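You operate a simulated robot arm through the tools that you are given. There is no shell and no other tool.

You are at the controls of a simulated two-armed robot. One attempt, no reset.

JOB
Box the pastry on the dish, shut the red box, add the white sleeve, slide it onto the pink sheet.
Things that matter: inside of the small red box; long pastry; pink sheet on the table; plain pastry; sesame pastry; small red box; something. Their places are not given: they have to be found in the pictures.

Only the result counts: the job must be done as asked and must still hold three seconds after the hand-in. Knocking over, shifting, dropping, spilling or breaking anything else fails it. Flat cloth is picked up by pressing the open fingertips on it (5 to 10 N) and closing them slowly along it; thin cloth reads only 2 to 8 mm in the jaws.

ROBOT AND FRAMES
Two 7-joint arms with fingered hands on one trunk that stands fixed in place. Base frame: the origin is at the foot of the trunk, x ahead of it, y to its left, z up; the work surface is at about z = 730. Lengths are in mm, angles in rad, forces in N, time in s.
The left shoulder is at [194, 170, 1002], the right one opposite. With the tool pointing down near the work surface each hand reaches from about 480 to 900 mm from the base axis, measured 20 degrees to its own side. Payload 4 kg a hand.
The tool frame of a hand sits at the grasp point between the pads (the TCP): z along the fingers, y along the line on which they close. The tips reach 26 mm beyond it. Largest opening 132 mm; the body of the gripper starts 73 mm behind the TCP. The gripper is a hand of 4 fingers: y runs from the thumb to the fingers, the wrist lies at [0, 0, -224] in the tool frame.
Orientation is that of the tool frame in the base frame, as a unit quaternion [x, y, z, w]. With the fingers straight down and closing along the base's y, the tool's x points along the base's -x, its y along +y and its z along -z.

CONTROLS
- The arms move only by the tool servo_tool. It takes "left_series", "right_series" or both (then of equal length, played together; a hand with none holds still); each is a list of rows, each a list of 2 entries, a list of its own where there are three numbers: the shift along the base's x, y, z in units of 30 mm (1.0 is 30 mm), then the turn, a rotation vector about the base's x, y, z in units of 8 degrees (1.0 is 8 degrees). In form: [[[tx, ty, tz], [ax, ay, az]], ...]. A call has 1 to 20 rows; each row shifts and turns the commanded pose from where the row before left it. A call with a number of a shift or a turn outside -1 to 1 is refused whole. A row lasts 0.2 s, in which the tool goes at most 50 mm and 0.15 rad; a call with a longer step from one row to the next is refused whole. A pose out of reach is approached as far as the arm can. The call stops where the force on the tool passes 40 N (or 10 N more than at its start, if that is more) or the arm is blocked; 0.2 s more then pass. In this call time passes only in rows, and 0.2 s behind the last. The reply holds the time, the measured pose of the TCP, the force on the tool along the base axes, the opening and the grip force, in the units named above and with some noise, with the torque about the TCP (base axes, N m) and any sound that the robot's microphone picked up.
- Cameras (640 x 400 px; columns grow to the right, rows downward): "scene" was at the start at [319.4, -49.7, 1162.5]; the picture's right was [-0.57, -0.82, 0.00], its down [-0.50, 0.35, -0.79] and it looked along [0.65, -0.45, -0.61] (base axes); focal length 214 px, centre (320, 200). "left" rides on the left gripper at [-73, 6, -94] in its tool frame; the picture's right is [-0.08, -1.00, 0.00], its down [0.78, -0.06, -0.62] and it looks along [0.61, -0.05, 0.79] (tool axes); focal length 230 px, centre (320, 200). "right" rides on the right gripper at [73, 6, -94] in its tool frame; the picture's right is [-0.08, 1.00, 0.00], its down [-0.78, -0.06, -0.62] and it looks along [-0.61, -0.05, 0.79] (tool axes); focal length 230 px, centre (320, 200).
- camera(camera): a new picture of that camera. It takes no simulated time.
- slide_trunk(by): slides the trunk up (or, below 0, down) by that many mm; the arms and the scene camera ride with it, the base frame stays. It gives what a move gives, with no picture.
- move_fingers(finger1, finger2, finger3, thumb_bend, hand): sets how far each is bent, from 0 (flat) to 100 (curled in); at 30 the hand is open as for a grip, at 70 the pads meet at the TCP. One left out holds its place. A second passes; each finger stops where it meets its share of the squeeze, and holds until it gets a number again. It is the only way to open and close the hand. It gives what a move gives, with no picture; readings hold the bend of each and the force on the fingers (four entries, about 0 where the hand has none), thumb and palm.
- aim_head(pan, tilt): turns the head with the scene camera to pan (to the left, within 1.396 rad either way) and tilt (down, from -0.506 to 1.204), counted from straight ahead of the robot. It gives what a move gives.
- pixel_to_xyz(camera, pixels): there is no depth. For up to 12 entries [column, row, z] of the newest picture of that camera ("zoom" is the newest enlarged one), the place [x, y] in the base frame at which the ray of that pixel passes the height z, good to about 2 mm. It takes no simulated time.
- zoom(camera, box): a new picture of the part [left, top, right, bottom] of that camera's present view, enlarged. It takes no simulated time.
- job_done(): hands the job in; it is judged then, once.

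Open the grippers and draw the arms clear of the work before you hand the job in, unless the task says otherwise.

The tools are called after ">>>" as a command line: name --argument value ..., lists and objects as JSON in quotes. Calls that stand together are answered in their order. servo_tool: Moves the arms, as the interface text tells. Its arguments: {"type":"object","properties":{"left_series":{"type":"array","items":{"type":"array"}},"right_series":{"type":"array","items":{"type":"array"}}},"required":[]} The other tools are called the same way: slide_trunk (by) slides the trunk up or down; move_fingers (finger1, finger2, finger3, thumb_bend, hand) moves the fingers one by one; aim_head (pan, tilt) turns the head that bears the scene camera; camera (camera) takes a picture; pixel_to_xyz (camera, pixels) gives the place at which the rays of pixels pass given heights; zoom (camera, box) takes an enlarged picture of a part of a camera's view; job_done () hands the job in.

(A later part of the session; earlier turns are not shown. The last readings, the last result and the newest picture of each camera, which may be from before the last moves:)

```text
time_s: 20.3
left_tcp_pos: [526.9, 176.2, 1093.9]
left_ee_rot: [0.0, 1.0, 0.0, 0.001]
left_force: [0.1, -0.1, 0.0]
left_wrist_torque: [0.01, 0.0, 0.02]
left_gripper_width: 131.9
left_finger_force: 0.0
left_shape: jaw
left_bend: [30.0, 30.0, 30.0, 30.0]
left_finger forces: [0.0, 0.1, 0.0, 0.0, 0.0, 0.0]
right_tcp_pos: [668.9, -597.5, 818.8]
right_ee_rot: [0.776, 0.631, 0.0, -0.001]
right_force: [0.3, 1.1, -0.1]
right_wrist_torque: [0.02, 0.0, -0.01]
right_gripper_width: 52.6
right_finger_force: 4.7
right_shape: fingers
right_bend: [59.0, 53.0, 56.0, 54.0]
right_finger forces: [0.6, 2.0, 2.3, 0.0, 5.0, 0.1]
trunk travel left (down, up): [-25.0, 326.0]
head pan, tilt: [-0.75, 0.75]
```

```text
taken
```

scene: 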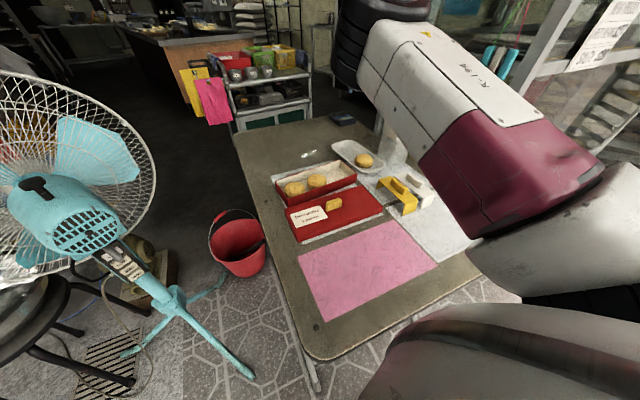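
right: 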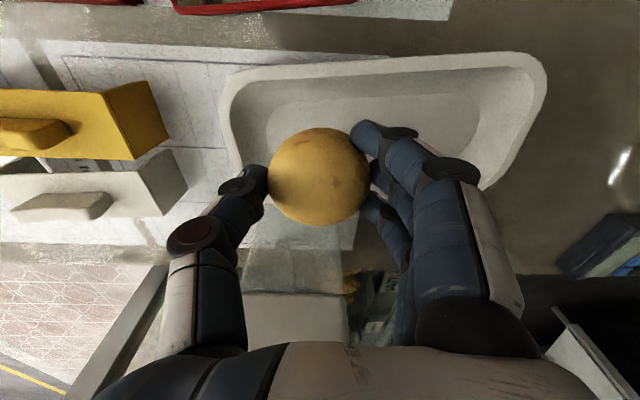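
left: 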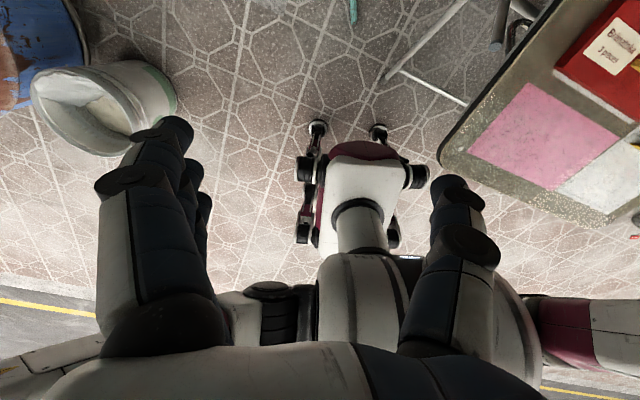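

The pastry is held, centred at (319,176). I raise it, carry it over the empty end of the box (slot at about (676,-473)), and look from above.

>>> servo_tool --right_series '[[[0, 0, 0.7], [0, 0, 0]], [[0, 0.16, 0.4], [0, 0, 0]], [[0.057, 0.8, 0], [0, 0, 0]], [[0.057, 0.8, 0], [0, 0, 0]], [[0.057, 0.8, 0], [0, 0, 0]], [[0.057, 0.8, 0], [0, 0, 0]], [[0, 0.8, 0], [0, 0, 0]]]'

>>> camera --camera "right"

>>> zoom --camera "scene" --box '[240, 90, 420, 230]'

```text
time_s: 21.9
left_tcp_pos: [527.7, 177.2, 1092.7]
left_ee_rot: [0.0, 1.0, 0.001, 0.0]
left_force: [-0.7, -0.2, 0.0]
left_wrist_torque: [0.03, 0.01, 0.03]
left_gripper_width: 131.9
left_finger_force: 0.1
left_shape: jaw
left_bend: [30.0, 30.0, 30.0, 30.0]
left_finger forces: [0.0, 0.0, 0.1, 0.1, 0.0, 0.0]
right_tcp_pos: [674.4, -472.7, 850.3]
right_ee_rot: [0.776, 0.631, 0.0, 0.0]
right_force: [-0.5, -0.6, -0.6]
right_wrist_torque: [-0.01, 0.0, 0.0]
right_gripper_width: 52.9
right_finger_force: 5.1
right_shape: fingers
right_bend: [59.0, 53.0, 57.0, 54.0]
right_finger forces: [0.6, 2.0, 2.4, 0.0, 5.0, 0.0]
trunk travel left (down, up): [-25.0, 326.0]
head pan, tilt: [-0.75, 0.75]
```

```text
taken
```

right: 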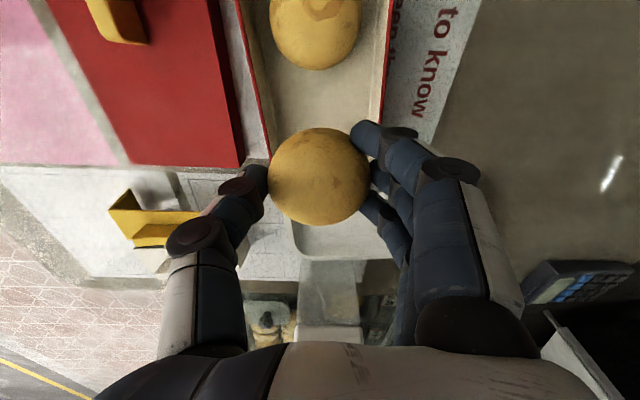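

```text
2.86 times, centred on (330, 160) of scene
```

zoom: 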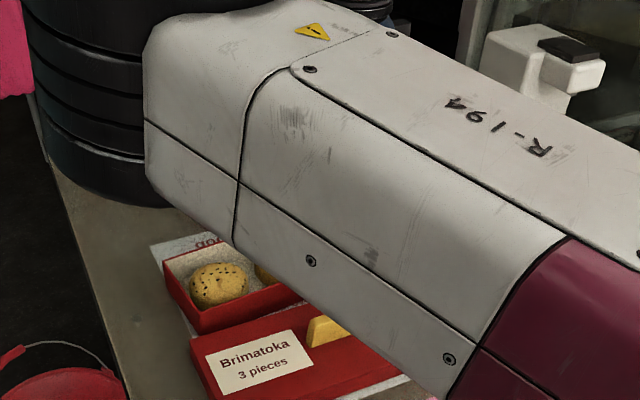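

The arm hides the scene view, but the right picture shows both long rims near (255,80) and (385,80). I check them against my box estimate before lowering.

>>> zoom --camera "right" --box '[220, 0, 420, 140]'

>>> pixel_to_xyz --camera "zoom" --pixels '[[60, 20, 765], [128, 300, 765], [525, 20, 765], [490, 320, 765], [300, 70, 750]]'

```text
2.86 times, centred on (320, 70) of right
```

zoom: 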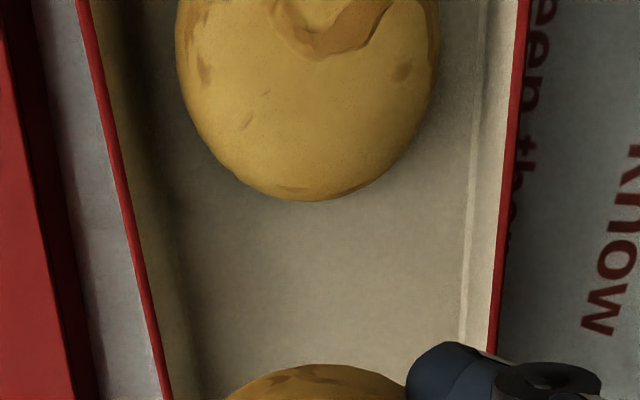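

```text
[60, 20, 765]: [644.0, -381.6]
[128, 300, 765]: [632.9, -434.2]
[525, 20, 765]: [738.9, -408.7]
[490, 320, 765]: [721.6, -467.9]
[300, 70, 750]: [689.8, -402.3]
```

The rims match the estimate within 2 mm, so the slot target (676,-473) stands. I lower the pastry toward the box in two steps.

>>> servo_tool --right_series '[[[0.04, 0, -0.6], [0, 0, 0]], [[0, 0, -0.6], [0, 0, 0]], [[0, 0, -0.5], [0, 0, 0]]]'

>>> camera --camera "right"

```text
time_s: 22.7
left_tcp_pos: [527.9, 176.8, 1093.5]
left_ee_rot: [0.0, 1.0, 0.0, 0.0]
left_force: [-1.2, 0.4, -0.3]
left_wrist_torque: [0.04, -0.01, 0.0]
left_gripper_width: 131.8
left_finger_force: 0.2
left_shape: jaw
left_bend: [30.0, 30.0, 30.0, 30.0]
left_finger forces: [0.0, 0.0, 0.0, 0.1, 0.1, 0.0]
right_tcp_pos: [677.4, -471.2, 797.7]
right_ee_rot: [0.776, 0.631, 0.0, -0.001]
right_force: [1.1, -0.3, -0.1]
right_wrist_torque: [0.0, -0.01, 0.05]
right_gripper_width: 52.5
right_finger_force: 4.9
right_shape: fingers
right_bend: [59.0, 53.0, 57.0, 54.0]
right_finger forces: [0.6, 2.0, 2.3, 0.0, 5.0, 0.0]
trunk travel left (down, up): [-25.0, 326.0]
head pan, tilt: [-0.75, 0.75]
```

```text
taken
```

right: 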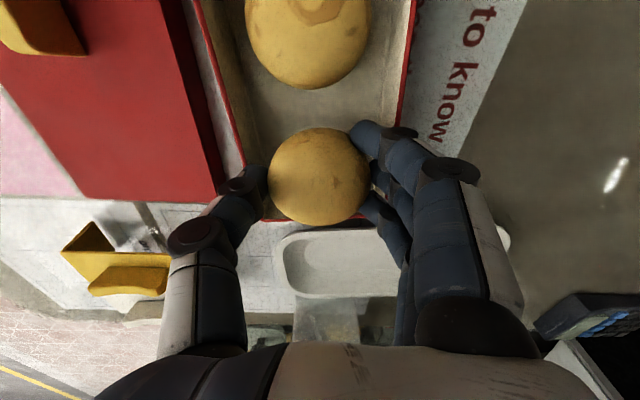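

The pastry is aligned with the slot; the thumb is slightly closer to the near wall, so I shift 2 mm away from it and lower to TCP z of about 775.

>>> servo_tool --right_series '[[[0.07, 0, 0], [0, 0, 0]], [[0, 0, -0.3], [0, 0, 0]], [[0, 0, -0.25], [0, 0, 0]], [[0, 0, -0.25], [0, 0, 0]]]'

>>> camera --camera "right"

```text
time_s: 23.7
left_tcp_pos: [525.2, 178.5, 1096.1]
left_ee_rot: [0.0, 1.0, -0.001, 0.002]
left_force: [0.8, 0.7, -0.4]
left_wrist_torque: [0.0, -0.02, 0.01]
left_gripper_width: 132.1
left_finger_force: 0.1
left_shape: jaw
left_bend: [30.0, 30.0, 30.0, 30.0]
left_finger forces: [0.1, 0.0, 0.0, 0.1, 0.1, 0.1]
right_tcp_pos: [681.4, -472.9, 786.5]
right_ee_rot: [0.776, 0.631, 0.002, 0.01]
right_force: [-1.2, 2.5, 31.1]
right_wrist_torque: [-0.05, -0.55, -0.06]
right_gripper_width: 52.4
right_finger_force: 72.0
right_shape: fingers
right_bend: [60.0, 59.0, 58.0, 54.0]
right_finger forces: [0.1, 73.4, 3.0, 0.0, 66.6, 0.1]
trunk travel left (down, up): [-25.0, 326.0]
head pan, tilt: [-0.75, 0.75]
stopped in row 4 (right hand): the force on the tool passed its limit at 44 N (the readings are from after the stop); the commanded pose is now the measured one
```

```text
taken
```

right: 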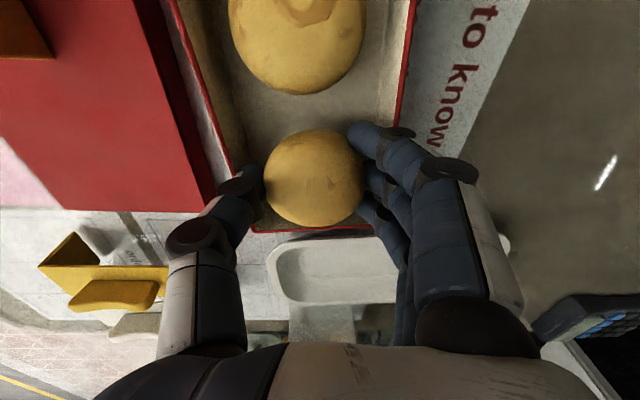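

The hand met 31 N upward at z=786 with high finger load, so a finger is catching on a wall. I lift back a little at once and reassess.

>>> servo_tool --right_series '[[[0, 0, 0.2], [0, 0, 0]], [[0, 0, 0.3], [0, 0, 0]]]'

>>> camera --camera "right"

```text
time_s: 24.3
left_tcp_pos: [529.4, 177.3, 1091.5]
left_ee_rot: [0.0, 1.0, 0.0, -0.001]
left_force: [-0.1, 0.5, -0.3]
left_wrist_torque: [-0.01, 0.0, -0.03]
left_gripper_width: 132.0
left_finger_force: 0.1
left_shape: jaw
left_bend: [30.0, 30.0, 30.0, 30.0]
left_finger forces: [0.1, 0.0, 0.1, 0.0, 0.0, 0.0]
right_tcp_pos: [680.1, -472.7, 792.7]
right_ee_rot: [0.776, 0.63, 0.0, 0.002]
right_force: [-0.3, 0.1, -0.8]
right_wrist_torque: [-0.01, -0.06, -0.02]
right_gripper_width: 51.5
right_finger_force: 33.0
right_shape: fingers
right_bend: [60.0, 55.0, 57.0, 54.0]
right_finger forces: [0.4, 30.1, 3.3, 0.0, 32.6, 0.0]
trunk travel left (down, up): [-25.0, 326.0]
head pan, tilt: [-0.75, 0.75]
```

```text
taken
```

right: 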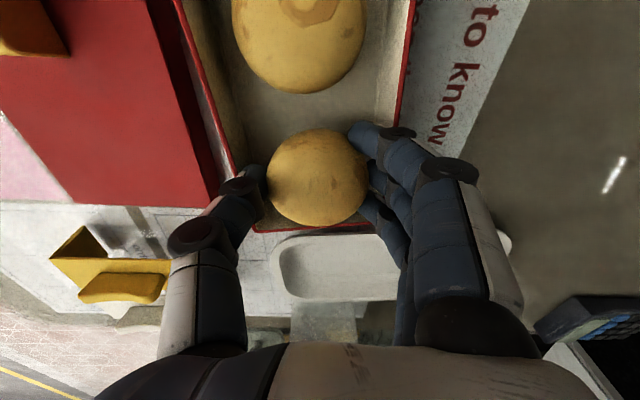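

I relax the squeeze slightly to the former bends and check whether the box has moved, from a zoom of the rims.

>>> zoom --camera "right" --box '[160, 0, 440, 250]'

>>> pixel_to_xyz --camera "right" --pixels '[[195, 60, 765], [225, 145, 765], [409, 40, 765], [401, 100, 765]]'

```text
1.60 times, centred on (300, 125) of right
```

zoom: 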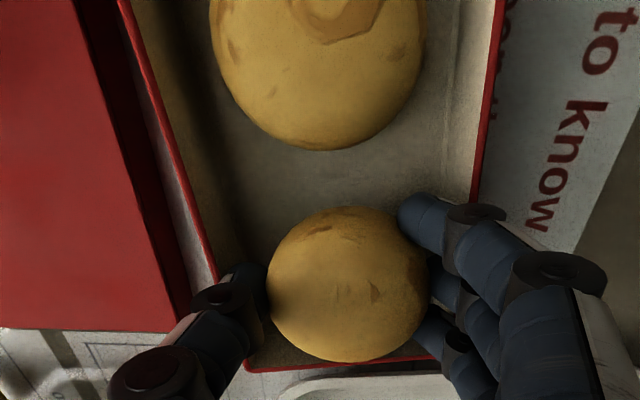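

```text
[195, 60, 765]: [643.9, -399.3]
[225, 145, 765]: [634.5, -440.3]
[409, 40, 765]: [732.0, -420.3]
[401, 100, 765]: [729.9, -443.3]
```

The box has not moved. Finger 2 must have caught the far rim because the hand ended at x=681, 5 mm too far; I ease the grip back and recentre at x of about 676.

>>> move_fingers --hand "right" --finger2 54 --thumb_bend 54

>>> servo_tool --right_series '[[[-0.15, 0.01, 0.1], [0, 0, 0]], [[0, 0, 0], [0, 0, 0]]]'

>>> camera --camera "right"

```text
time_s: 25.3
left_tcp_pos: [528.4, 176.6, 1093.3]
left_ee_rot: [0.0, 1.0, 0.001, -0.001]
left_force: [0.5, -0.3, -0.5]
left_wrist_torque: [-0.03, -0.04, 0.01]
left_gripper_width: 131.7
left_finger_force: 0.1
left_shape: jaw
left_bend: [30.0, 30.0, 30.0, 30.0]
left_finger forces: [0.0, 0.0, 0.1, 0.0, 0.0, 0.0]
right_tcp_pos: [680.5, -473.3, 796.1]
right_ee_rot: [0.775, 0.632, 0.001, 0.004]
right_force: [0.5, -0.2, -1.2]
right_wrist_torque: [-0.02, -0.03, 0.05]
right_gripper_width: 52.0
right_finger_force: 34.0
right_shape: fingers
right_bend: [60.0, 55.0, 57.0, 53.0]
right_finger forces: [0.2, 31.6, 2.6, 0.0, 33.1, 0.1]
trunk travel left (down, up): [-25.0, 326.0]
head pan, tilt: [-0.75, 0.75]
```

```text
time_s: 25.9
left_tcp_pos: [528.7, 176.3, 1092.2]
left_ee_rot: [-0.001, 1.0, 0.0, 0.001]
left_force: [0.9, -0.8, 0.1]
left_wrist_torque: [-0.01, 0.02, -0.02]
left_gripper_width: 131.7
left_finger_force: 0.0
left_shape: jaw
left_bend: [30.0, 30.0, 30.0, 30.0]
left_finger forces: [0.0, 0.0, 0.0, 0.1, 0.0, 0.0]
right_tcp_pos: [675.5, -473.7, 797.5]
right_ee_rot: [0.776, 0.631, 0.001, 0.004]
right_force: [-0.2, -0.4, -1.2]
right_wrist_torque: [-0.02, -0.02, -0.05]
right_gripper_width: 52.0
right_finger_force: 32.0
right_shape: fingers
right_bend: [60.0, 55.0, 57.0, 53.0]
right_finger forces: [0.2, 29.6, 2.7, 0.0, 31.4, 0.1]
trunk travel left (down, up): [-25.0, 326.0]
head pan, tilt: [-0.75, 0.75]
```

```text
taken
```

right: 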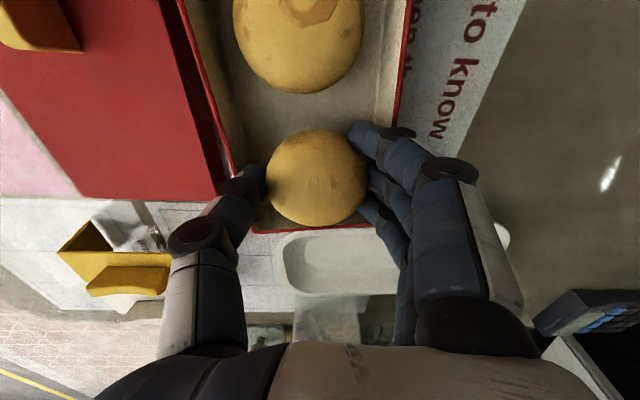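

The view is centred again at x=675.5. The grip still reads 30 N, so I ease finger 2 a little and lower in small steps.

>>> move_fingers --hand "right" --finger2 53

>>> servo_tool --right_series '[[[0, 0, -0.12], [0, 0, 0]], [[0, 0, -0.12], [0, 0, 0]], [[0, 0, -0.12], [0, 0, 0]]]'

```text
time_s: 26.9
left_tcp_pos: [527.4, 176.7, 1093.7]
left_ee_rot: [-0.001, 1.0, 0.0, 0.0]
left_force: [-0.5, 0.3, 1.3]
left_wrist_torque: [-0.01, 0.02, 0.03]
left_gripper_width: 132.0
left_finger_force: 0.0
left_shape: jaw
left_bend: [30.0, 30.0, 30.0, 30.0]
left_finger forces: [0.0, 0.0, 0.0, 0.0, 0.2, 0.0]
right_tcp_pos: [676.4, -472.7, 797.7]
right_ee_rot: [0.775, 0.632, 0.001, 0.005]
right_force: [0.5, -0.2, -1.8]
right_wrist_torque: [-0.02, -0.07, -0.07]
right_gripper_width: 52.0
right_finger_force: 32.6
right_shape: fingers
right_bend: [60.0, 55.0, 57.0, 53.0]
right_finger forces: [0.2, 30.2, 2.9, 0.0, 32.0, 0.0]
trunk travel left (down, up): [-25.0, 326.0]
head pan, tilt: [-0.75, 0.75]
```

```text
time_s: 27.7
left_tcp_pos: [526.4, 178.7, 1094.4]
left_ee_rot: [0.0, 1.0, 0.0, 0.0]
left_force: [0.6, -0.6, 0.3]
left_wrist_torque: [-0.01, -0.02, 0.01]
left_gripper_width: 131.9
left_finger_force: 0.0
left_shape: jaw
left_bend: [30.0, 30.0, 30.0, 30.0]
left_finger forces: [0.0, 0.0, 0.1, 0.0, 0.0, 0.1]
right_tcp_pos: [677.1, -473.2, 790.5]
right_ee_rot: [0.776, 0.631, 0.002, 0.007]
right_force: [-1.9, -1.3, 10.9]
right_wrist_torque: [-0.17, -0.5, 0.05]
right_gripper_width: 52.0
right_finger_force: 34.0
right_shape: fingers
right_bend: [60.0, 56.0, 57.0, 53.0]
right_finger forces: [0.3, 33.9, 2.8, 0.1, 30.1, 0.0]
trunk travel left (down, up): [-25.0, 326.0]
head pan, tilt: [-0.75, 0.75]
```

The upward 11 N with torque points to finger 2's knuckle resting on the far rim, so the hand cannot go deeper across this width. The pastry's underside is already inside the rim; I rise 3 mm to free the knuckle.

>>> servo_tool --right_series '[[[-0.03, 0, 0.1], [0, 0, 0]], [[0, 0, 0.05], [0, 0, 0]]]'

>>> camera --camera "right"

>>> camera --camera "scene"

```text
time_s: 28.3
left_tcp_pos: [528.1, 176.9, 1093.3]
left_ee_rot: [0.0, 1.0, -0.001, 0.0]
left_force: [0.6, -0.2, 1.3]
left_wrist_torque: [-0.01, 0.02, 0.03]
left_gripper_width: 131.8
left_finger_force: 0.0
left_shape: jaw
left_bend: [30.0, 30.0, 30.0, 30.0]
left_finger forces: [0.0, 0.0, 0.0, 0.1, 0.1, 0.0]
right_tcp_pos: [674.8, -473.4, 791.7]
right_ee_rot: [0.776, 0.631, 0.001, 0.004]
right_force: [2.1, -0.3, 0.6]
right_wrist_torque: [-0.04, -0.23, -0.07]
right_gripper_width: 51.2
right_finger_force: 32.6
right_shape: fingers
right_bend: [60.0, 55.0, 57.0, 53.0]
right_finger forces: [0.7, 29.5, 3.4, 0.1, 32.2, 0.0]
trunk travel left (down, up): [-25.0, 326.0]
head pan, tilt: [-0.75, 0.75]
```

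```text
taken
```

right: 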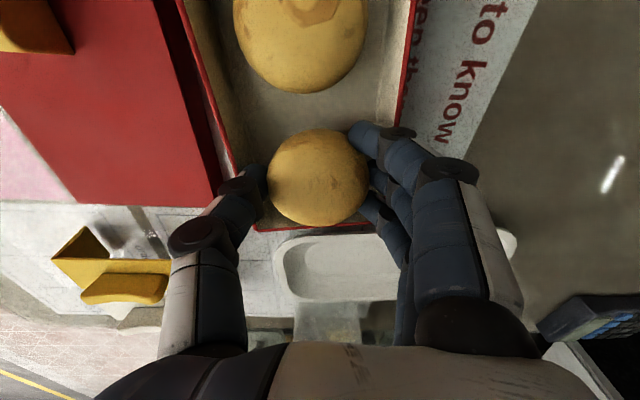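

```text
taken
```

scene: 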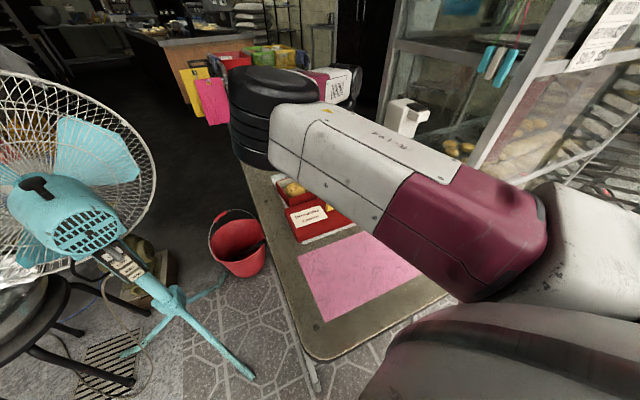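

All clear of the rims with the pastry centred over the slot. I open the fingers moderately and evenly to let it settle into the box.

>>> move_fingers --hand "right" --finger1 50 --finger2 49 --finger3 50 --thumb_bend 48

>>> camera --camera "right"

```text
time_s: 29.3
left_tcp_pos: [527.4, 176.8, 1093.6]
left_ee_rot: [-0.001, 1.0, 0.0, 0.001]
left_force: [-0.6, -0.4, -0.2]
left_wrist_torque: [0.02, -0.01, 0.0]
left_gripper_width: 132.0
left_finger_force: 0.0
left_shape: jaw
left_bend: [30.0, 30.0, 30.0, 30.0]
left_finger forces: [0.1, 0.0, 0.0, 0.0, 0.0, 0.1]
right_tcp_pos: [674.9, -472.7, 792.8]
right_ee_rot: [0.775, 0.632, 0.002, 0.005]
right_force: [-1.1, -0.4, -1.4]
right_wrist_torque: [0.02, -0.06, 0.06]
right_gripper_width: 59.7
right_finger_force: 37.0
right_shape: fingers
right_bend: [53.0, 54.0, 54.0, 51.0]
right_finger forces: [2.1, 32.4, 2.6, 0.1, 35.8, 0.0]
trunk travel left (down, up): [-25.0, 326.0]
head pan, tilt: [-0.75, 0.75]
```

```text
taken
```

right: 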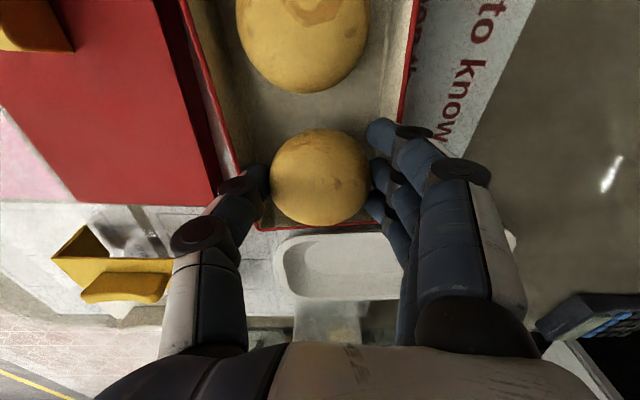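

Bends only went to 53/54/54/51 and the force is still 36 N, with the pastry still in the hand. I repeat the opening command a bit wider.

>>> move_fingers --hand "right" --finger1 48 --finger2 48 --finger3 48 --thumb_bend 49

>>> zoom --camera "right" --box '[200, 60, 440, 260]'

```text
time_s: 30.3
left_tcp_pos: [526.9, 176.3, 1092.5]
left_ee_rot: [0.001, 1.0, 0.0, 0.0]
left_force: [-0.5, 0.2, -0.9]
left_wrist_torque: [-0.01, -0.02, -0.01]
left_gripper_width: 131.8
left_finger_force: 0.1
left_shape: jaw
left_bend: [30.0, 30.0, 30.0, 30.0]
left_finger forces: [0.1, 0.1, 0.1, 0.0, 0.0, 0.0]
right_tcp_pos: [675.2, -472.6, 793.1]
right_ee_rot: [0.776, 0.631, 0.002, 0.004]
right_force: [0.1, 1.0, -1.2]
right_wrist_torque: [-0.03, -0.02, 0.03]
right_gripper_width: 59.9
right_finger_force: 37.6
right_shape: fingers
right_bend: [52.0, 52.0, 52.0, 52.0]
right_finger forces: [2.6, 32.7, 3.1, 0.0, 36.8, 0.0]
trunk travel left (down, up): [-25.0, 326.0]
head pan, tilt: [-0.75, 0.75]
```

```text
2.00 times, centred on (320, 160) of right
```

zoom: 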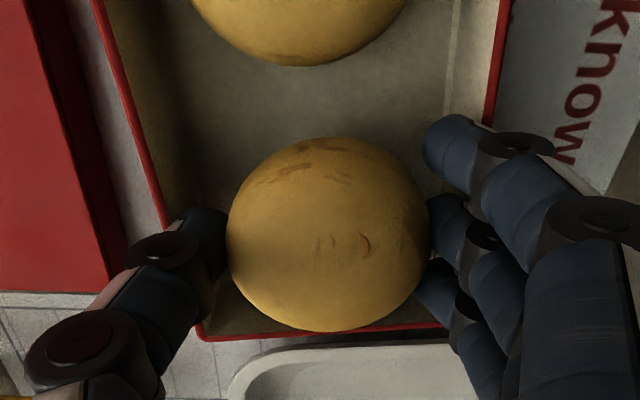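

The bends stop at 52 while forces stay near 35 N, which suggests the fingers now press outward against the box walls. I test that by closing slightly.

>>> move_fingers --hand "right" --finger1 54 --finger2 53 --finger3 54 --thumb_bend 53

>>> camera --camera "right"

```text
time_s: 31.3
left_tcp_pos: [526.8, 177.0, 1093.5]
left_ee_rot: [-0.001, 1.0, 0.0, 0.0]
left_force: [0.5, -0.7, -0.2]
left_wrist_torque: [0.0, -0.03, -0.02]
left_gripper_width: 131.8
left_finger_force: 0.0
left_shape: jaw
left_bend: [30.0, 30.0, 30.0, 30.0]
left_finger forces: [0.1, 0.0, 0.0, 0.0, 0.1, 0.1]
right_tcp_pos: [676.2, -472.3, 792.3]
right_ee_rot: [0.776, 0.631, 0.003, 0.005]
right_force: [0.7, -0.2, -1.1]
right_wrist_torque: [-0.04, -0.07, -0.07]
right_gripper_width: 58.8
right_finger_force: 29.7
right_shape: fingers
right_bend: [54.0, 53.0, 54.0, 53.0]
right_finger forces: [0.0, 30.4, 0.0, 0.0, 29.8, 0.0]
trunk travel left (down, up): [-25.0, 326.0]
head pan, tilt: [-0.75, 0.75]
```

```text
taken
```

right: 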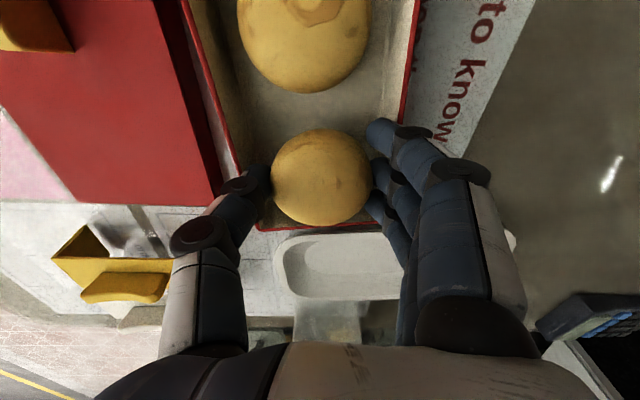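

At 54/53/54/53 the outer fingers are free (0 N), so the walls block the opening beyond about 60 mm while the pastry needs about 62. I lift 6 mm with the current bends so the tips clear the rim before opening.

>>> servo_tool --right_series '[[[0, 0, 0.1], [0, 0, 0]], [[0, 0, 0.1], [0, 0, 0]]]'

>>> camera --camera "right"

>>> zoom --camera "scene" --box '[240, 140, 360, 250]'

```text
time_s: 31.9
left_tcp_pos: [527.5, 177.1, 1092.3]
left_ee_rot: [0.0, 1.0, 0.0, 0.0]
left_force: [0.4, 1.0, 0.0]
left_wrist_torque: [0.01, 0.04, -0.01]
left_gripper_width: 132.0
left_finger_force: 0.0
left_shape: jaw
left_bend: [30.0, 30.0, 30.0, 30.0]
left_finger forces: [0.1, 0.0, 0.1, 0.1, 0.0, 0.0]
right_tcp_pos: [674.8, -473.5, 798.0]
right_ee_rot: [0.776, 0.631, 0.001, 0.004]
right_force: [0.3, 0.1, -1.5]
right_wrist_torque: [0.01, -0.01, 0.02]
right_gripper_width: 59.0
right_finger_force: 27.5
right_shape: fingers
right_bend: [54.0, 53.0, 54.0, 53.0]
right_finger forces: [0.0, 28.1, 0.2, 0.1, 27.9, 0.0]
trunk travel left (down, up): [-25.0, 326.0]
head pan, tilt: [-0.75, 0.75]
```

```text
taken
```

right: 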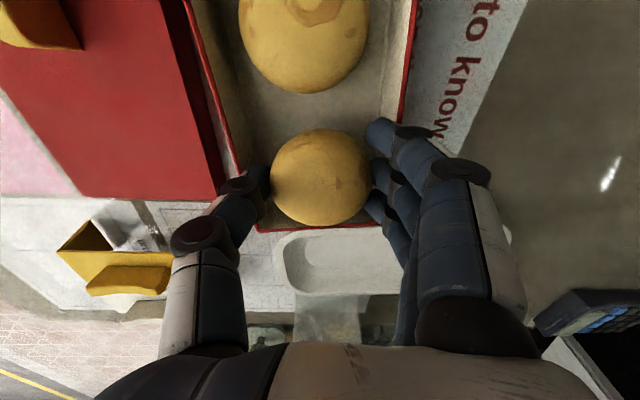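

```text
3.64 times, centred on (300, 195) of scene
```

zoom: 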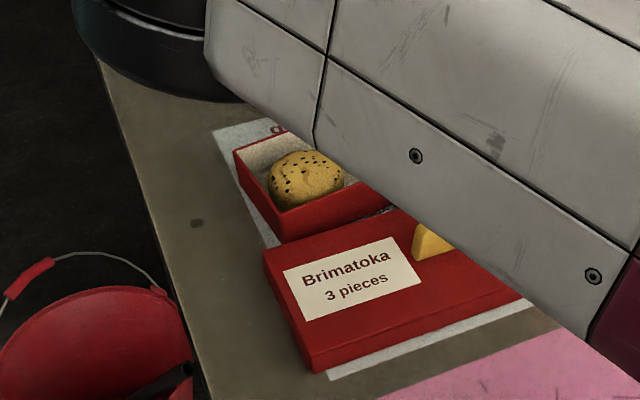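

The box's -y end stays fixed relative to the hand between the two pictures (rim at (258,231) both times), so the fingers are wedged against the walls and carry the box end. I squeeze the pastry a little more to take the fingers off the walls.

>>> move_fingers --hand "right" --finger2 56 --thumb_bend 56

>>> camera --camera "right"

```text
time_s: 32.9
left_tcp_pos: [527.1, 175.8, 1093.0]
left_ee_rot: [0.001, 1.0, 0.001, 0.0]
left_force: [0.0, -1.0, 0.5]
left_wrist_torque: [0.0, -0.02, 0.01]
left_gripper_width: 131.9
left_finger_force: 0.1
left_shape: jaw
left_bend: [30.0, 30.0, 30.0, 30.0]
left_finger forces: [0.0, 0.0, 0.0, 0.1, 0.1, 0.1]
right_tcp_pos: [675.8, -473.8, 797.8]
right_ee_rot: [0.775, 0.632, 0.002, 0.005]
right_force: [-0.4, -0.6, -1.2]
right_wrist_torque: [0.0, -0.03, 0.04]
right_gripper_width: 58.5
right_finger_force: 25.0
right_shape: fingers
right_bend: [54.0, 53.0, 54.0, 54.0]
right_finger forces: [0.0, 26.2, 0.0, 0.1, 25.7, 0.0]
trunk travel left (down, up): [-25.0, 326.0]
head pan, tilt: [-0.75, 0.75]
```

```text
taken
```

right: 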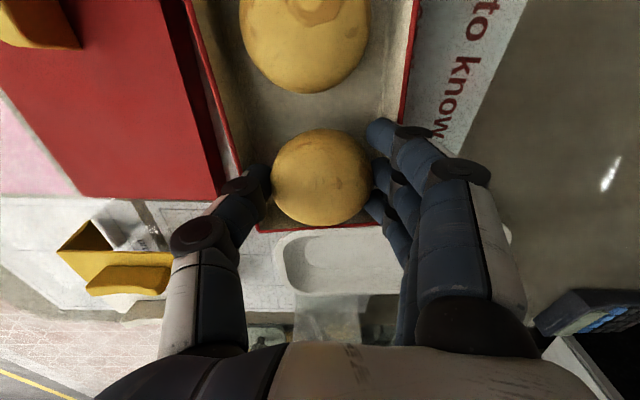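

Closing stalls at 53/54 with 26 N. I look closely at how the thumb and fingers meet the walls.

>>> zoom --camera "right" --box '[210, 130, 310, 240]'

>>> zoom --camera "right" --box '[340, 100, 440, 240]'

```text
3.64 times, centred on (260, 185) of right
```

zoom: 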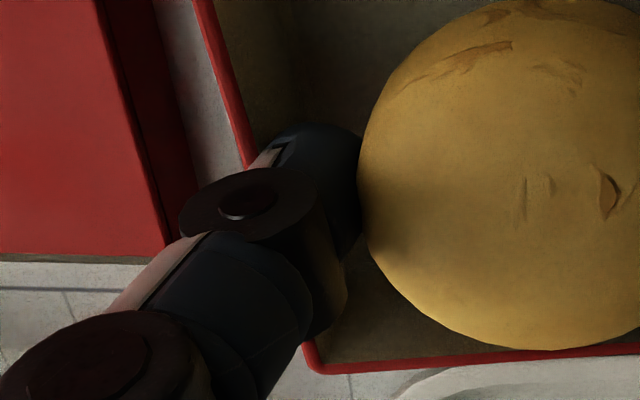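

```text
2.86 times, centred on (390, 170) of right
```

zoom: 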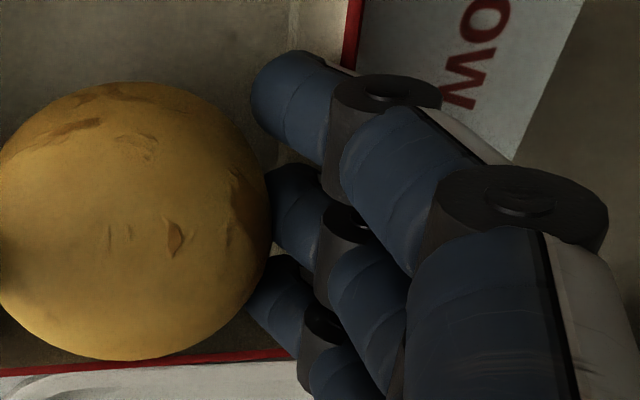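

The readings fit a chain wall–finger–pastry–thumb–wall with about 28 N preload; a stronger closing command should take the fingers off the walls. First I set the box end back on the table by lowering 6 mm.

>>> servo_tool --right_series '[[[0, 0, -0.1], [0, 0, 0]], [[0, 0, -0.1], [0, 0, 0]]]'

>>> move_fingers --hand "right" --finger2 78 --thumb_bend 66

>>> camera --camera "right"

```text
time_s: 33.5
left_tcp_pos: [526.7, 176.3, 1093.2]
left_ee_rot: [0.0, 1.0, 0.0, 0.0]
left_force: [0.2, -0.5, 0.0]
left_wrist_torque: [-0.04, 0.03, 0.01]
left_gripper_width: 131.8
left_finger_force: 0.0
left_shape: jaw
left_bend: [30.0, 30.0, 30.0, 30.0]
left_finger forces: [0.1, 0.0, 0.1, 0.0, 0.1, 0.1]
right_tcp_pos: [675.8, -473.9, 792.2]
right_ee_rot: [0.776, 0.631, 0.002, 0.005]
right_force: [0.4, 0.6, -0.6]
right_wrist_torque: [0.03, -0.07, 0.04]
right_gripper_width: 58.7
right_finger_force: 25.2
right_shape: fingers
right_bend: [54.0, 53.0, 54.0, 55.0]
right_finger forces: [0.0, 25.7, 0.0, 0.0, 24.8, 0.0]
trunk travel left (down, up): [-25.0, 326.0]
head pan, tilt: [-0.75, 0.75]
```

```text
time_s: 34.5
left_tcp_pos: [527.9, 177.7, 1093.3]
left_ee_rot: [0.001, 1.0, 0.0, 0.0]
left_force: [0.5, 0.1, 0.2]
left_wrist_torque: [0.01, 0.03, -0.01]
left_gripper_width: 131.8
left_finger_force: 0.0
left_shape: jaw
left_bend: [30.0, 30.0, 30.0, 30.0]
left_finger forces: [0.0, 0.1, 0.1, 0.0, 0.1, 0.0]
right_tcp_pos: [675.5, -473.9, 792.2]
right_ee_rot: [0.776, 0.631, 0.001, 0.005]
right_force: [1.2, -0.4, -0.4]
right_wrist_torque: [0.0, 0.0, 0.03]
right_gripper_width: 54.5
right_finger_force: 10.9
right_shape: fingers
right_bend: [54.0, 51.0, 52.0, 61.0]
right_finger forces: [0.0, 9.8, 1.5, 0.1, 11.3, 0.0]
trunk travel left (down, up): [-25.0, 326.0]
head pan, tilt: [-0.75, 0.75]
```

```text
taken
```

right: 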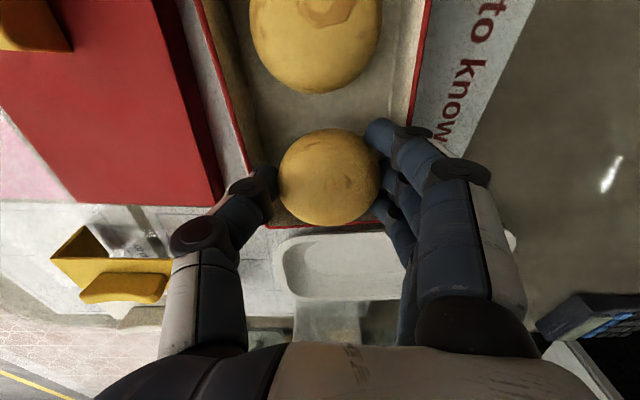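

The thumb now presses the pastry away from the near wall, the box slid about 8 mm away, and forces dropped to 11 N, so the wedge should be loose. I lift 6 mm and check that the box stays on the table.

>>> servo_tool --right_series '[[[0, 0, 0.1], [0, 0, 0]], [[0, 0, 0.12], [0, 0, 0]]]'

>>> camera --camera "right"

```text
time_s: 35.1
left_tcp_pos: [527.7, 176.2, 1092.3]
left_ee_rot: [-0.001, 1.0, -0.001, 0.0]
left_force: [-0.6, 0.0, -0.9]
left_wrist_torque: [0.03, 0.0, -0.03]
left_gripper_width: 131.9
left_finger_force: 0.2
left_shape: jaw
left_bend: [30.0, 30.0, 30.0, 30.0]
left_finger forces: [0.0, 0.1, 0.0, 0.1, 0.0, 0.0]
right_tcp_pos: [675.1, -474.1, 798.1]
right_ee_rot: [0.776, 0.631, 0.0, 0.005]
right_force: [-0.1, 0.0, 0.7]
right_wrist_torque: [-0.03, -0.01, 0.02]
right_gripper_width: 54.5
right_finger_force: 10.7
right_shape: fingers
right_bend: [54.0, 51.0, 52.0, 61.0]
right_finger forces: [0.0, 9.3, 1.5, 0.0, 10.7, 0.0]
trunk travel left (down, up): [-25.0, 326.0]
head pan, tilt: [-0.75, 0.75]
```

```text
taken
```

right: 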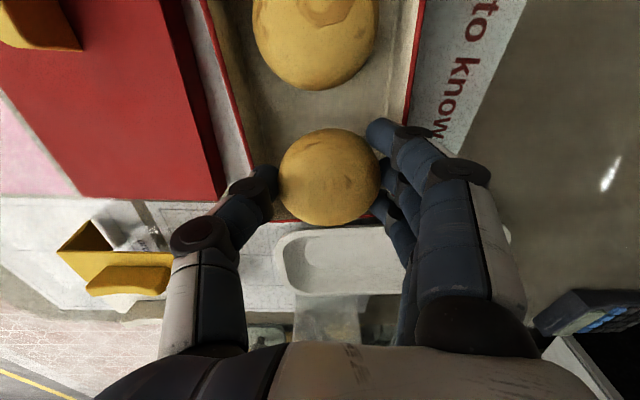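

The box stayed down and the hand is free of it. I measure the box's new position from this view.

>>> zoom --camera "right" --box '[180, 0, 460, 240]'

>>> pixel_to_xyz --camera "zoom" --pixels '[[60, 100, 765], [110, 265, 765], [533, 60, 765], [514, 190, 765], [155, 368, 765]]'

```text
1.67 times, centred on (320, 120) of right
```

zoom: 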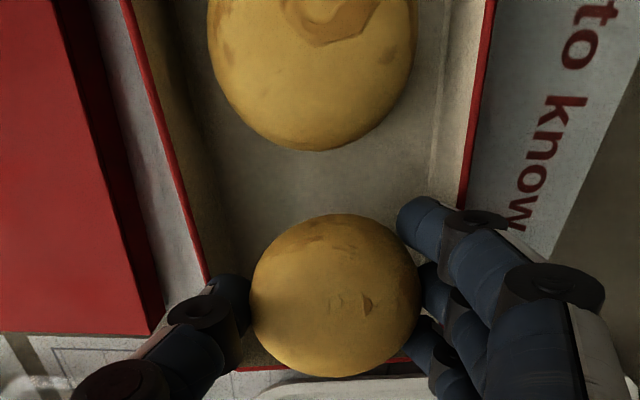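

```text
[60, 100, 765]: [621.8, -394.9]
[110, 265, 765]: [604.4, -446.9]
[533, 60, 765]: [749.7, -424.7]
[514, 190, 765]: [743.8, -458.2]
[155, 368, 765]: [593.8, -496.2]
```

I read the true rim pixels now: near rim (155,100),(203,265), far rim (483,60),(464,190), end rim (250,369),(400,360).

>>> pixel_to_xyz --camera "zoom" --pixels '[[155, 100, 765], [203, 265, 765], [486, 60, 765], [466, 190, 765], [240, 370, 765], [400, 361, 765], [335, 295, 780]]'

```text
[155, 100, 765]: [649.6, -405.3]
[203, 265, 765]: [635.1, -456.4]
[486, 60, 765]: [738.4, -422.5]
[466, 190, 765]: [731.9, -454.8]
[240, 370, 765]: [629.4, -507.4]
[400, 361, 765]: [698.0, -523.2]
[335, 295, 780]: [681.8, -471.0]
```

The box moved about 5 mm in x and the pastry at (682,-471) is still centred over the slot at (680,-473). I lower 3 mm (tips stay above the rim) and open.

>>> servo_tool --right_series '[[[0, 0, -0.1], [0, 0, 0]], [[0, 0, 0], [0, 0, 0]]]'

>>> move_fingers --hand "right" --finger1 43 --finger2 43 --finger3 43 --thumb_bend 48

>>> camera --camera "right"

```text
time_s: 35.7
left_tcp_pos: [527.8, 176.1, 1094.4]
left_ee_rot: [-0.001, 1.0, 0.0, 0.0]
left_force: [-0.3, 0.7, 0.0]
left_wrist_torque: [0.0, 0.03, 0.01]
left_gripper_width: 131.8
left_finger_force: 0.0
left_shape: jaw
left_bend: [30.0, 30.0, 30.0, 30.0]
left_finger forces: [0.0, 0.0, 0.0, 0.0, 0.0, 0.0]
right_tcp_pos: [675.0, -474.7, 795.8]
right_ee_rot: [0.775, 0.631, 0.001, 0.004]
right_force: [0.5, -0.7, -0.3]
right_wrist_torque: [0.0, -0.02, 0.0]
right_gripper_width: 54.6
right_finger_force: 10.2
right_shape: fingers
right_bend: [54.0, 51.0, 52.0, 61.0]
right_finger forces: [0.1, 9.4, 1.6, 0.0, 10.7, 0.1]
trunk travel left (down, up): [-25.0, 326.0]
head pan, tilt: [-0.75, 0.75]
```

```text
time_s: 36.7
left_tcp_pos: [526.5, 176.5, 1093.6]
left_ee_rot: [0.0, 1.0, 0.0, 0.001]
left_force: [-0.3, -0.2, 0.9]
left_wrist_torque: [-0.01, 0.02, 0.0]
left_gripper_width: 132.1
left_finger_force: 0.1
left_shape: jaw
left_bend: [30.0, 30.0, 30.0, 30.0]
left_finger forces: [0.0, 0.0, 0.0, 0.0, 0.0, 0.1]
right_tcp_pos: [675.2, -473.7, 797.0]
right_ee_rot: [0.776, 0.631, 0.001, 0.005]
right_force: [2.4, -1.4, 12.1]
right_wrist_torque: [-0.07, -0.03, 0.05]
right_gripper_width: 66.7
right_finger_force: 10.0
right_shape: fingers
right_bend: [47.0, 47.0, 46.0, 53.0]
right_finger forces: [3.0, 2.8, 2.5, 0.0, 11.4, 0.0]
trunk travel left (down, up): [-25.0, 326.0]
head pan, tilt: [-0.75, 0.75]
```

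```text
taken
```

right: 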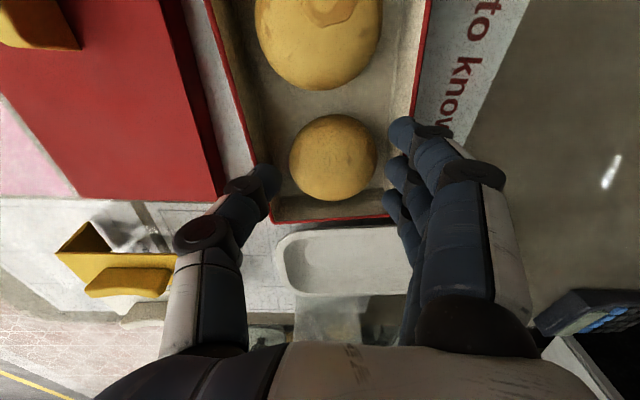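

The pastry has dropped flat into its slot, centred at (333,157). The fingers touch the rims, so I close them slightly off the walls and then lift out.

>>> move_fingers --hand "right" --finger1 52 --finger2 52 --finger3 52 --thumb_bend 57

>>> servo_tool --right_series '[[[0, 0, 0.1], [0, 0, 0]], [[0, 0, 0.3], [0, 0, 0]], [[0, 0, 0.6], [0, 0, 0]], [[0, 0, 0.8], [0, 0, 0]], [[0, 0, 0.8], [0, 0, 0]]]'

>>> camera --camera "right"

```text
time_s: 37.7
left_tcp_pos: [527.3, 178.0, 1093.0]
left_ee_rot: [0.0, 1.0, 0.0, -0.001]
left_force: [0.2, 0.1, 0.0]
left_wrist_torque: [0.01, 0.0, 0.0]
left_gripper_width: 131.8
left_finger_force: 0.1
left_shape: jaw
left_bend: [30.0, 30.0, 30.0, 30.0]
left_finger forces: [0.0, 0.0, 0.0, 0.0, 0.0, 0.0]
right_tcp_pos: [674.8, -474.9, 794.8]
right_ee_rot: [0.776, 0.631, 0.002, 0.004]
right_force: [-0.3, -0.2, 0.2]
right_wrist_torque: [0.01, -0.03, 0.01]
right_gripper_width: 57.9
right_finger_force: 0.1
right_shape: fingers
right_bend: [52.0, 52.0, 52.0, 56.0]
right_finger forces: [0.1, 0.0, 0.1, 0.0, 0.1, 0.1]
trunk travel left (down, up): [-25.0, 326.0]
head pan, tilt: [-0.75, 0.75]
```

```text
time_s: 38.9
left_tcp_pos: [527.1, 176.5, 1093.6]
left_ee_rot: [0.001, 1.0, 0.0, 0.0]
left_force: [0.0, 0.0, 0.4]
left_wrist_torque: [0.04, 0.01, -0.02]
left_gripper_width: 131.8
left_finger_force: 0.0
left_shape: jaw
left_bend: [30.0, 30.0, 30.0, 30.0]
left_finger forces: [0.1, 0.0, 0.0, 0.0, 0.1, 0.0]
right_tcp_pos: [675.7, -473.7, 874.6]
right_ee_rot: [0.775, 0.631, 0.002, 0.005]
right_force: [0.3, -0.1, 0.3]
right_wrist_torque: [0.01, 0.0, 0.01]
right_gripper_width: 57.6
right_finger_force: 0.1
right_shape: fingers
right_bend: [52.0, 52.0, 52.0, 56.0]
right_finger forces: [0.0, 0.0, 0.0, 0.0, 0.1, 0.0]
trunk travel left (down, up): [-25.0, 326.0]
head pan, tilt: [-0.75, 0.75]
```

```text
taken
```

right: 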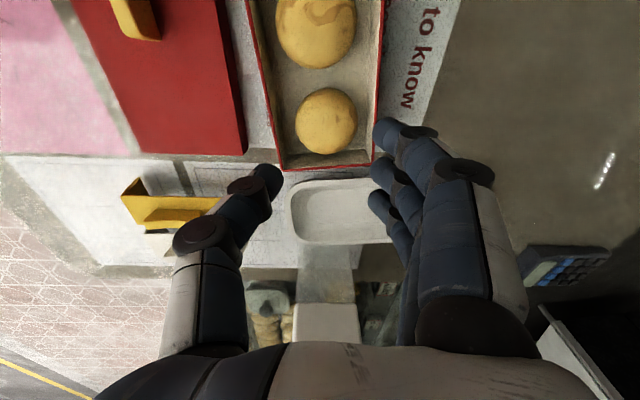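

The three pastries now lie in the box. I raise the hand and shift it so its camera sees lid and box from above.

>>> servo_tool --right_series '[[[0, 0, 1], [0, 0, 0]], [[-0.31, 0.8, 0.5], [0, 0, 0]], [[-0.31, 0.8, 0.5], [0, 0, 0]], [[-0.31, 0.8, 0.5], [0, 0, 0]], [[-0.31, 0.8, 0.5], [0, 0, 0]], [[-0.31, 0.8, 0.5], [0, 0, 0]], [[-0.31, 0.8, 0], [0, 0, 0]]]'

>>> camera --camera "right"

>>> camera --camera "scene"

```text
time_s: 40.5
left_tcp_pos: [526.3, 176.9, 1093.1]
left_ee_rot: [0.001, 1.0, 0.0, -0.001]
left_force: [1.1, 0.3, -0.2]
left_wrist_torque: [-0.03, -0.03, 0.0]
left_gripper_width: 132.1
left_finger_force: 0.1
left_shape: jaw
left_bend: [30.0, 30.0, 30.0, 30.0]
left_finger forces: [0.0, 0.1, 0.0, 0.0, 0.1, 0.0]
right_tcp_pos: [644.1, -384.7, 966.5]
right_ee_rot: [0.791, 0.612, 0.009, -0.015]
right_force: [-0.3, -0.2, 0.9]
right_wrist_torque: [-0.02, -0.01, 0.0]
right_gripper_width: 57.7
right_finger_force: 0.1
right_shape: fingers
right_bend: [52.0, 52.0, 52.0, 56.0]
right_finger forces: [0.0, 0.1, 0.1, 0.1, 0.0, 0.0]
right hand out of reach, approached as far as the arm can: row 6, 7
trunk travel left (down, up): [-25.0, 326.0]
head pan, tilt: [-0.75, 0.75]
```

```text
taken
```

right: 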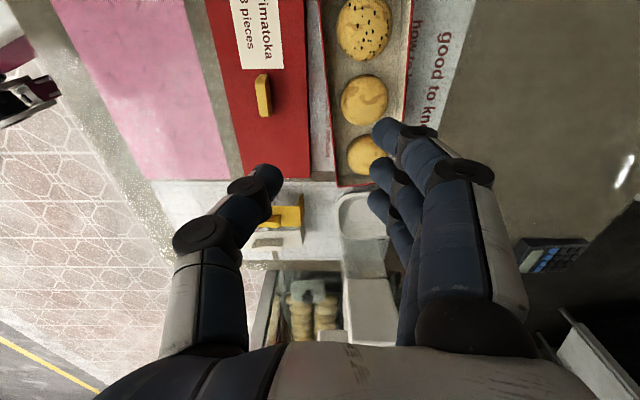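

```text
taken
```

scene: 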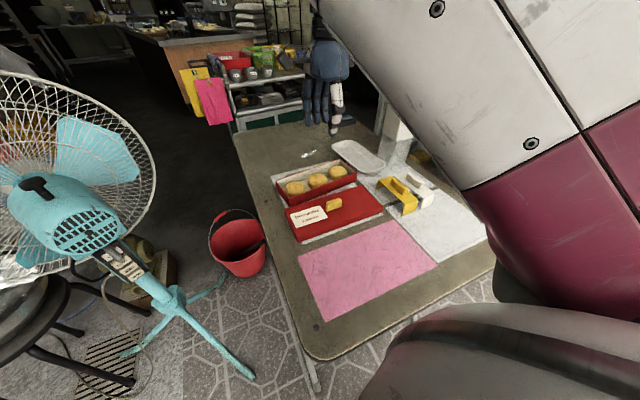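

With this yaw the right arm hits its limits near the lid, so for the lid I will use the opposite yaw (+72 to +78 degrees). The scene is clear, so I measure the box now.

>>> zoom --camera "scene" --box '[260, 140, 420, 250]'

>>> zoom --camera "right" --box '[200, 0, 440, 200]'

```text
3.64 times, centred on (340, 195) of scene
```

zoom: 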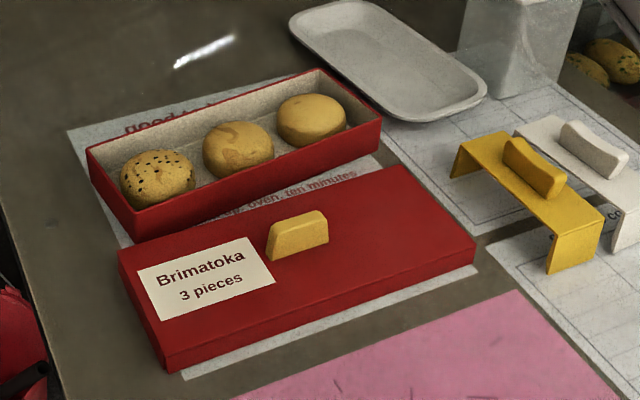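

```text
2.00 times, centred on (320, 100) of right
```

zoom: 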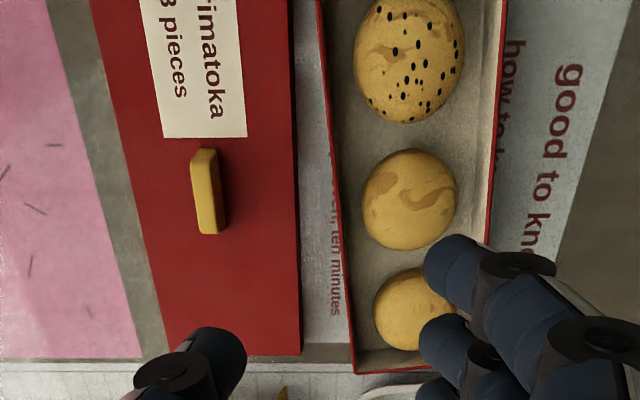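

Box contents look right: three pastries in a row. I go back to the free spot near (514,-456,1040) and turn the hand round to the positive yaw.

>>> servo_tool --right_series '[[[-0.6, -0.4, 0.5], [0, 0, 0]], [[-0.87, -0.47, 0.5], [0, 0, 0]], [[-0.87, -0.47, 0.5], [0, 0, 0]], [[-0.87, -0.47, 0.5], [0, 0, 0]], [[-0.87, -0.47, 0.5], [0, 0, 0]], [[0, 0, 0], [0, 0, 0.98]], [[0, 0, 0], [0, 0, 0.98]], [[0, 0, 0], [0, 0, 0.98]], [[0, 0, 0], [0, 0, 0.98]], [[0, 0, 0], [0, 0, 0.98]], [[0, 0, 0], [0, 0, 0.98]], [[0, 0, 0], [0, 0, 0.98]], [[0, 0, 0], [0, 0, 0.98]], [[0, 0, 0], [0, 0, 0.98]], [[0, 0, 0], [0, 0, 0.98]], [[0, 0, 0], [0, 0, 0.98]], [[0, 0, 0], [0, 0, 0.98]], [[0, 0, 0], [0, 0, 0.98]]]'

>>> camera --camera "scene"

```text
time_s: 44.3
left_tcp_pos: [526.8, 176.8, 1092.5]
left_ee_rot: [0.0, 1.0, 0.0, 0.0]
left_force: [0.4, 0.3, -0.2]
left_wrist_torque: [0.02, 0.0, 0.03]
left_gripper_width: 132.0
left_finger_force: 0.1
left_shape: jaw
left_bend: [30.0, 30.0, 30.0, 30.0]
left_finger forces: [0.1, 0.0, 0.0, 0.0, 0.0, 0.0]
right_tcp_pos: [528.3, -447.2, 1046.2]
right_ee_rot: [0.008, 1.0, 0.015, 0.002]
right_force: [-0.9, 0.0, -0.6]
right_wrist_torque: [0.01, -0.02, 0.0]
right_gripper_width: 57.4
right_finger_force: 0.1
right_shape: fingers
right_bend: [52.0, 52.0, 52.0, 56.0]
right_finger forces: [0.0, 0.0, 0.1, 0.0, 0.0, 0.0]
right hand out of reach, approached as far as the arm can: row 1, 3
trunk travel left (down, up): [-25.0, 326.0]
head pan, tilt: [-0.75, 0.75]
```

```text
taken
```

scene: 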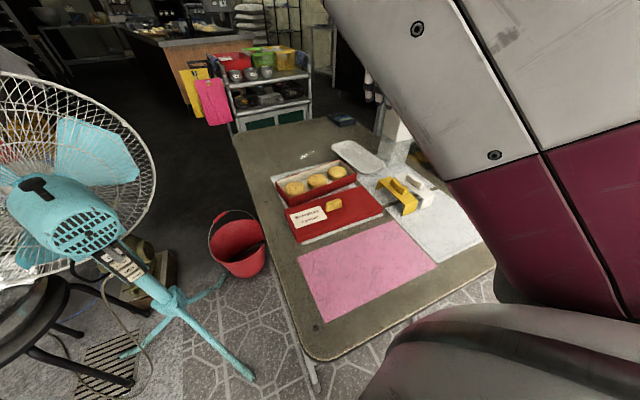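

The hand is back at yaw near 0. I take its picture to measure the box and lid before going to the lid.

>>> camera --camera "right"

>>> zoom --camera "right" --box '[280, 40, 480, 220]'

```text
taken
```

right: 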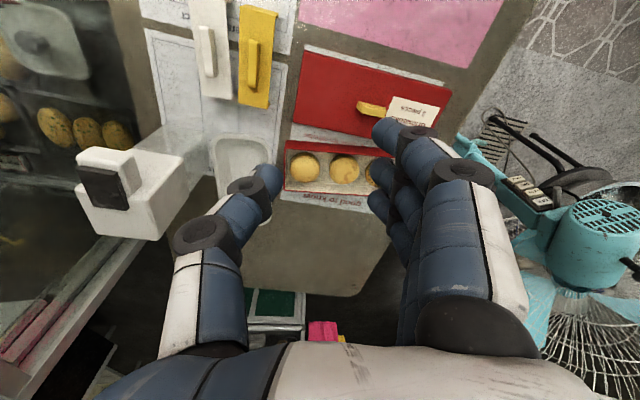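

```text
2.22 times, centred on (380, 130) of right
```

zoom: 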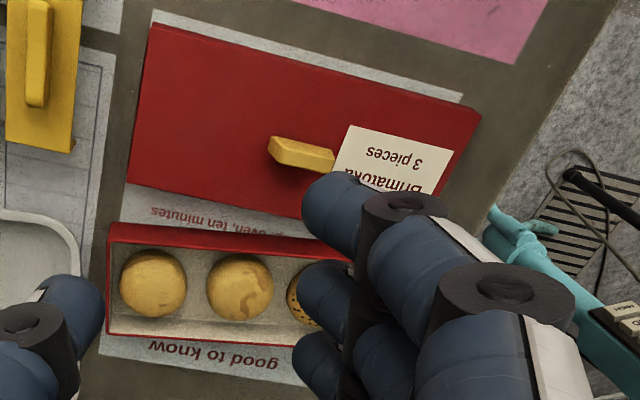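

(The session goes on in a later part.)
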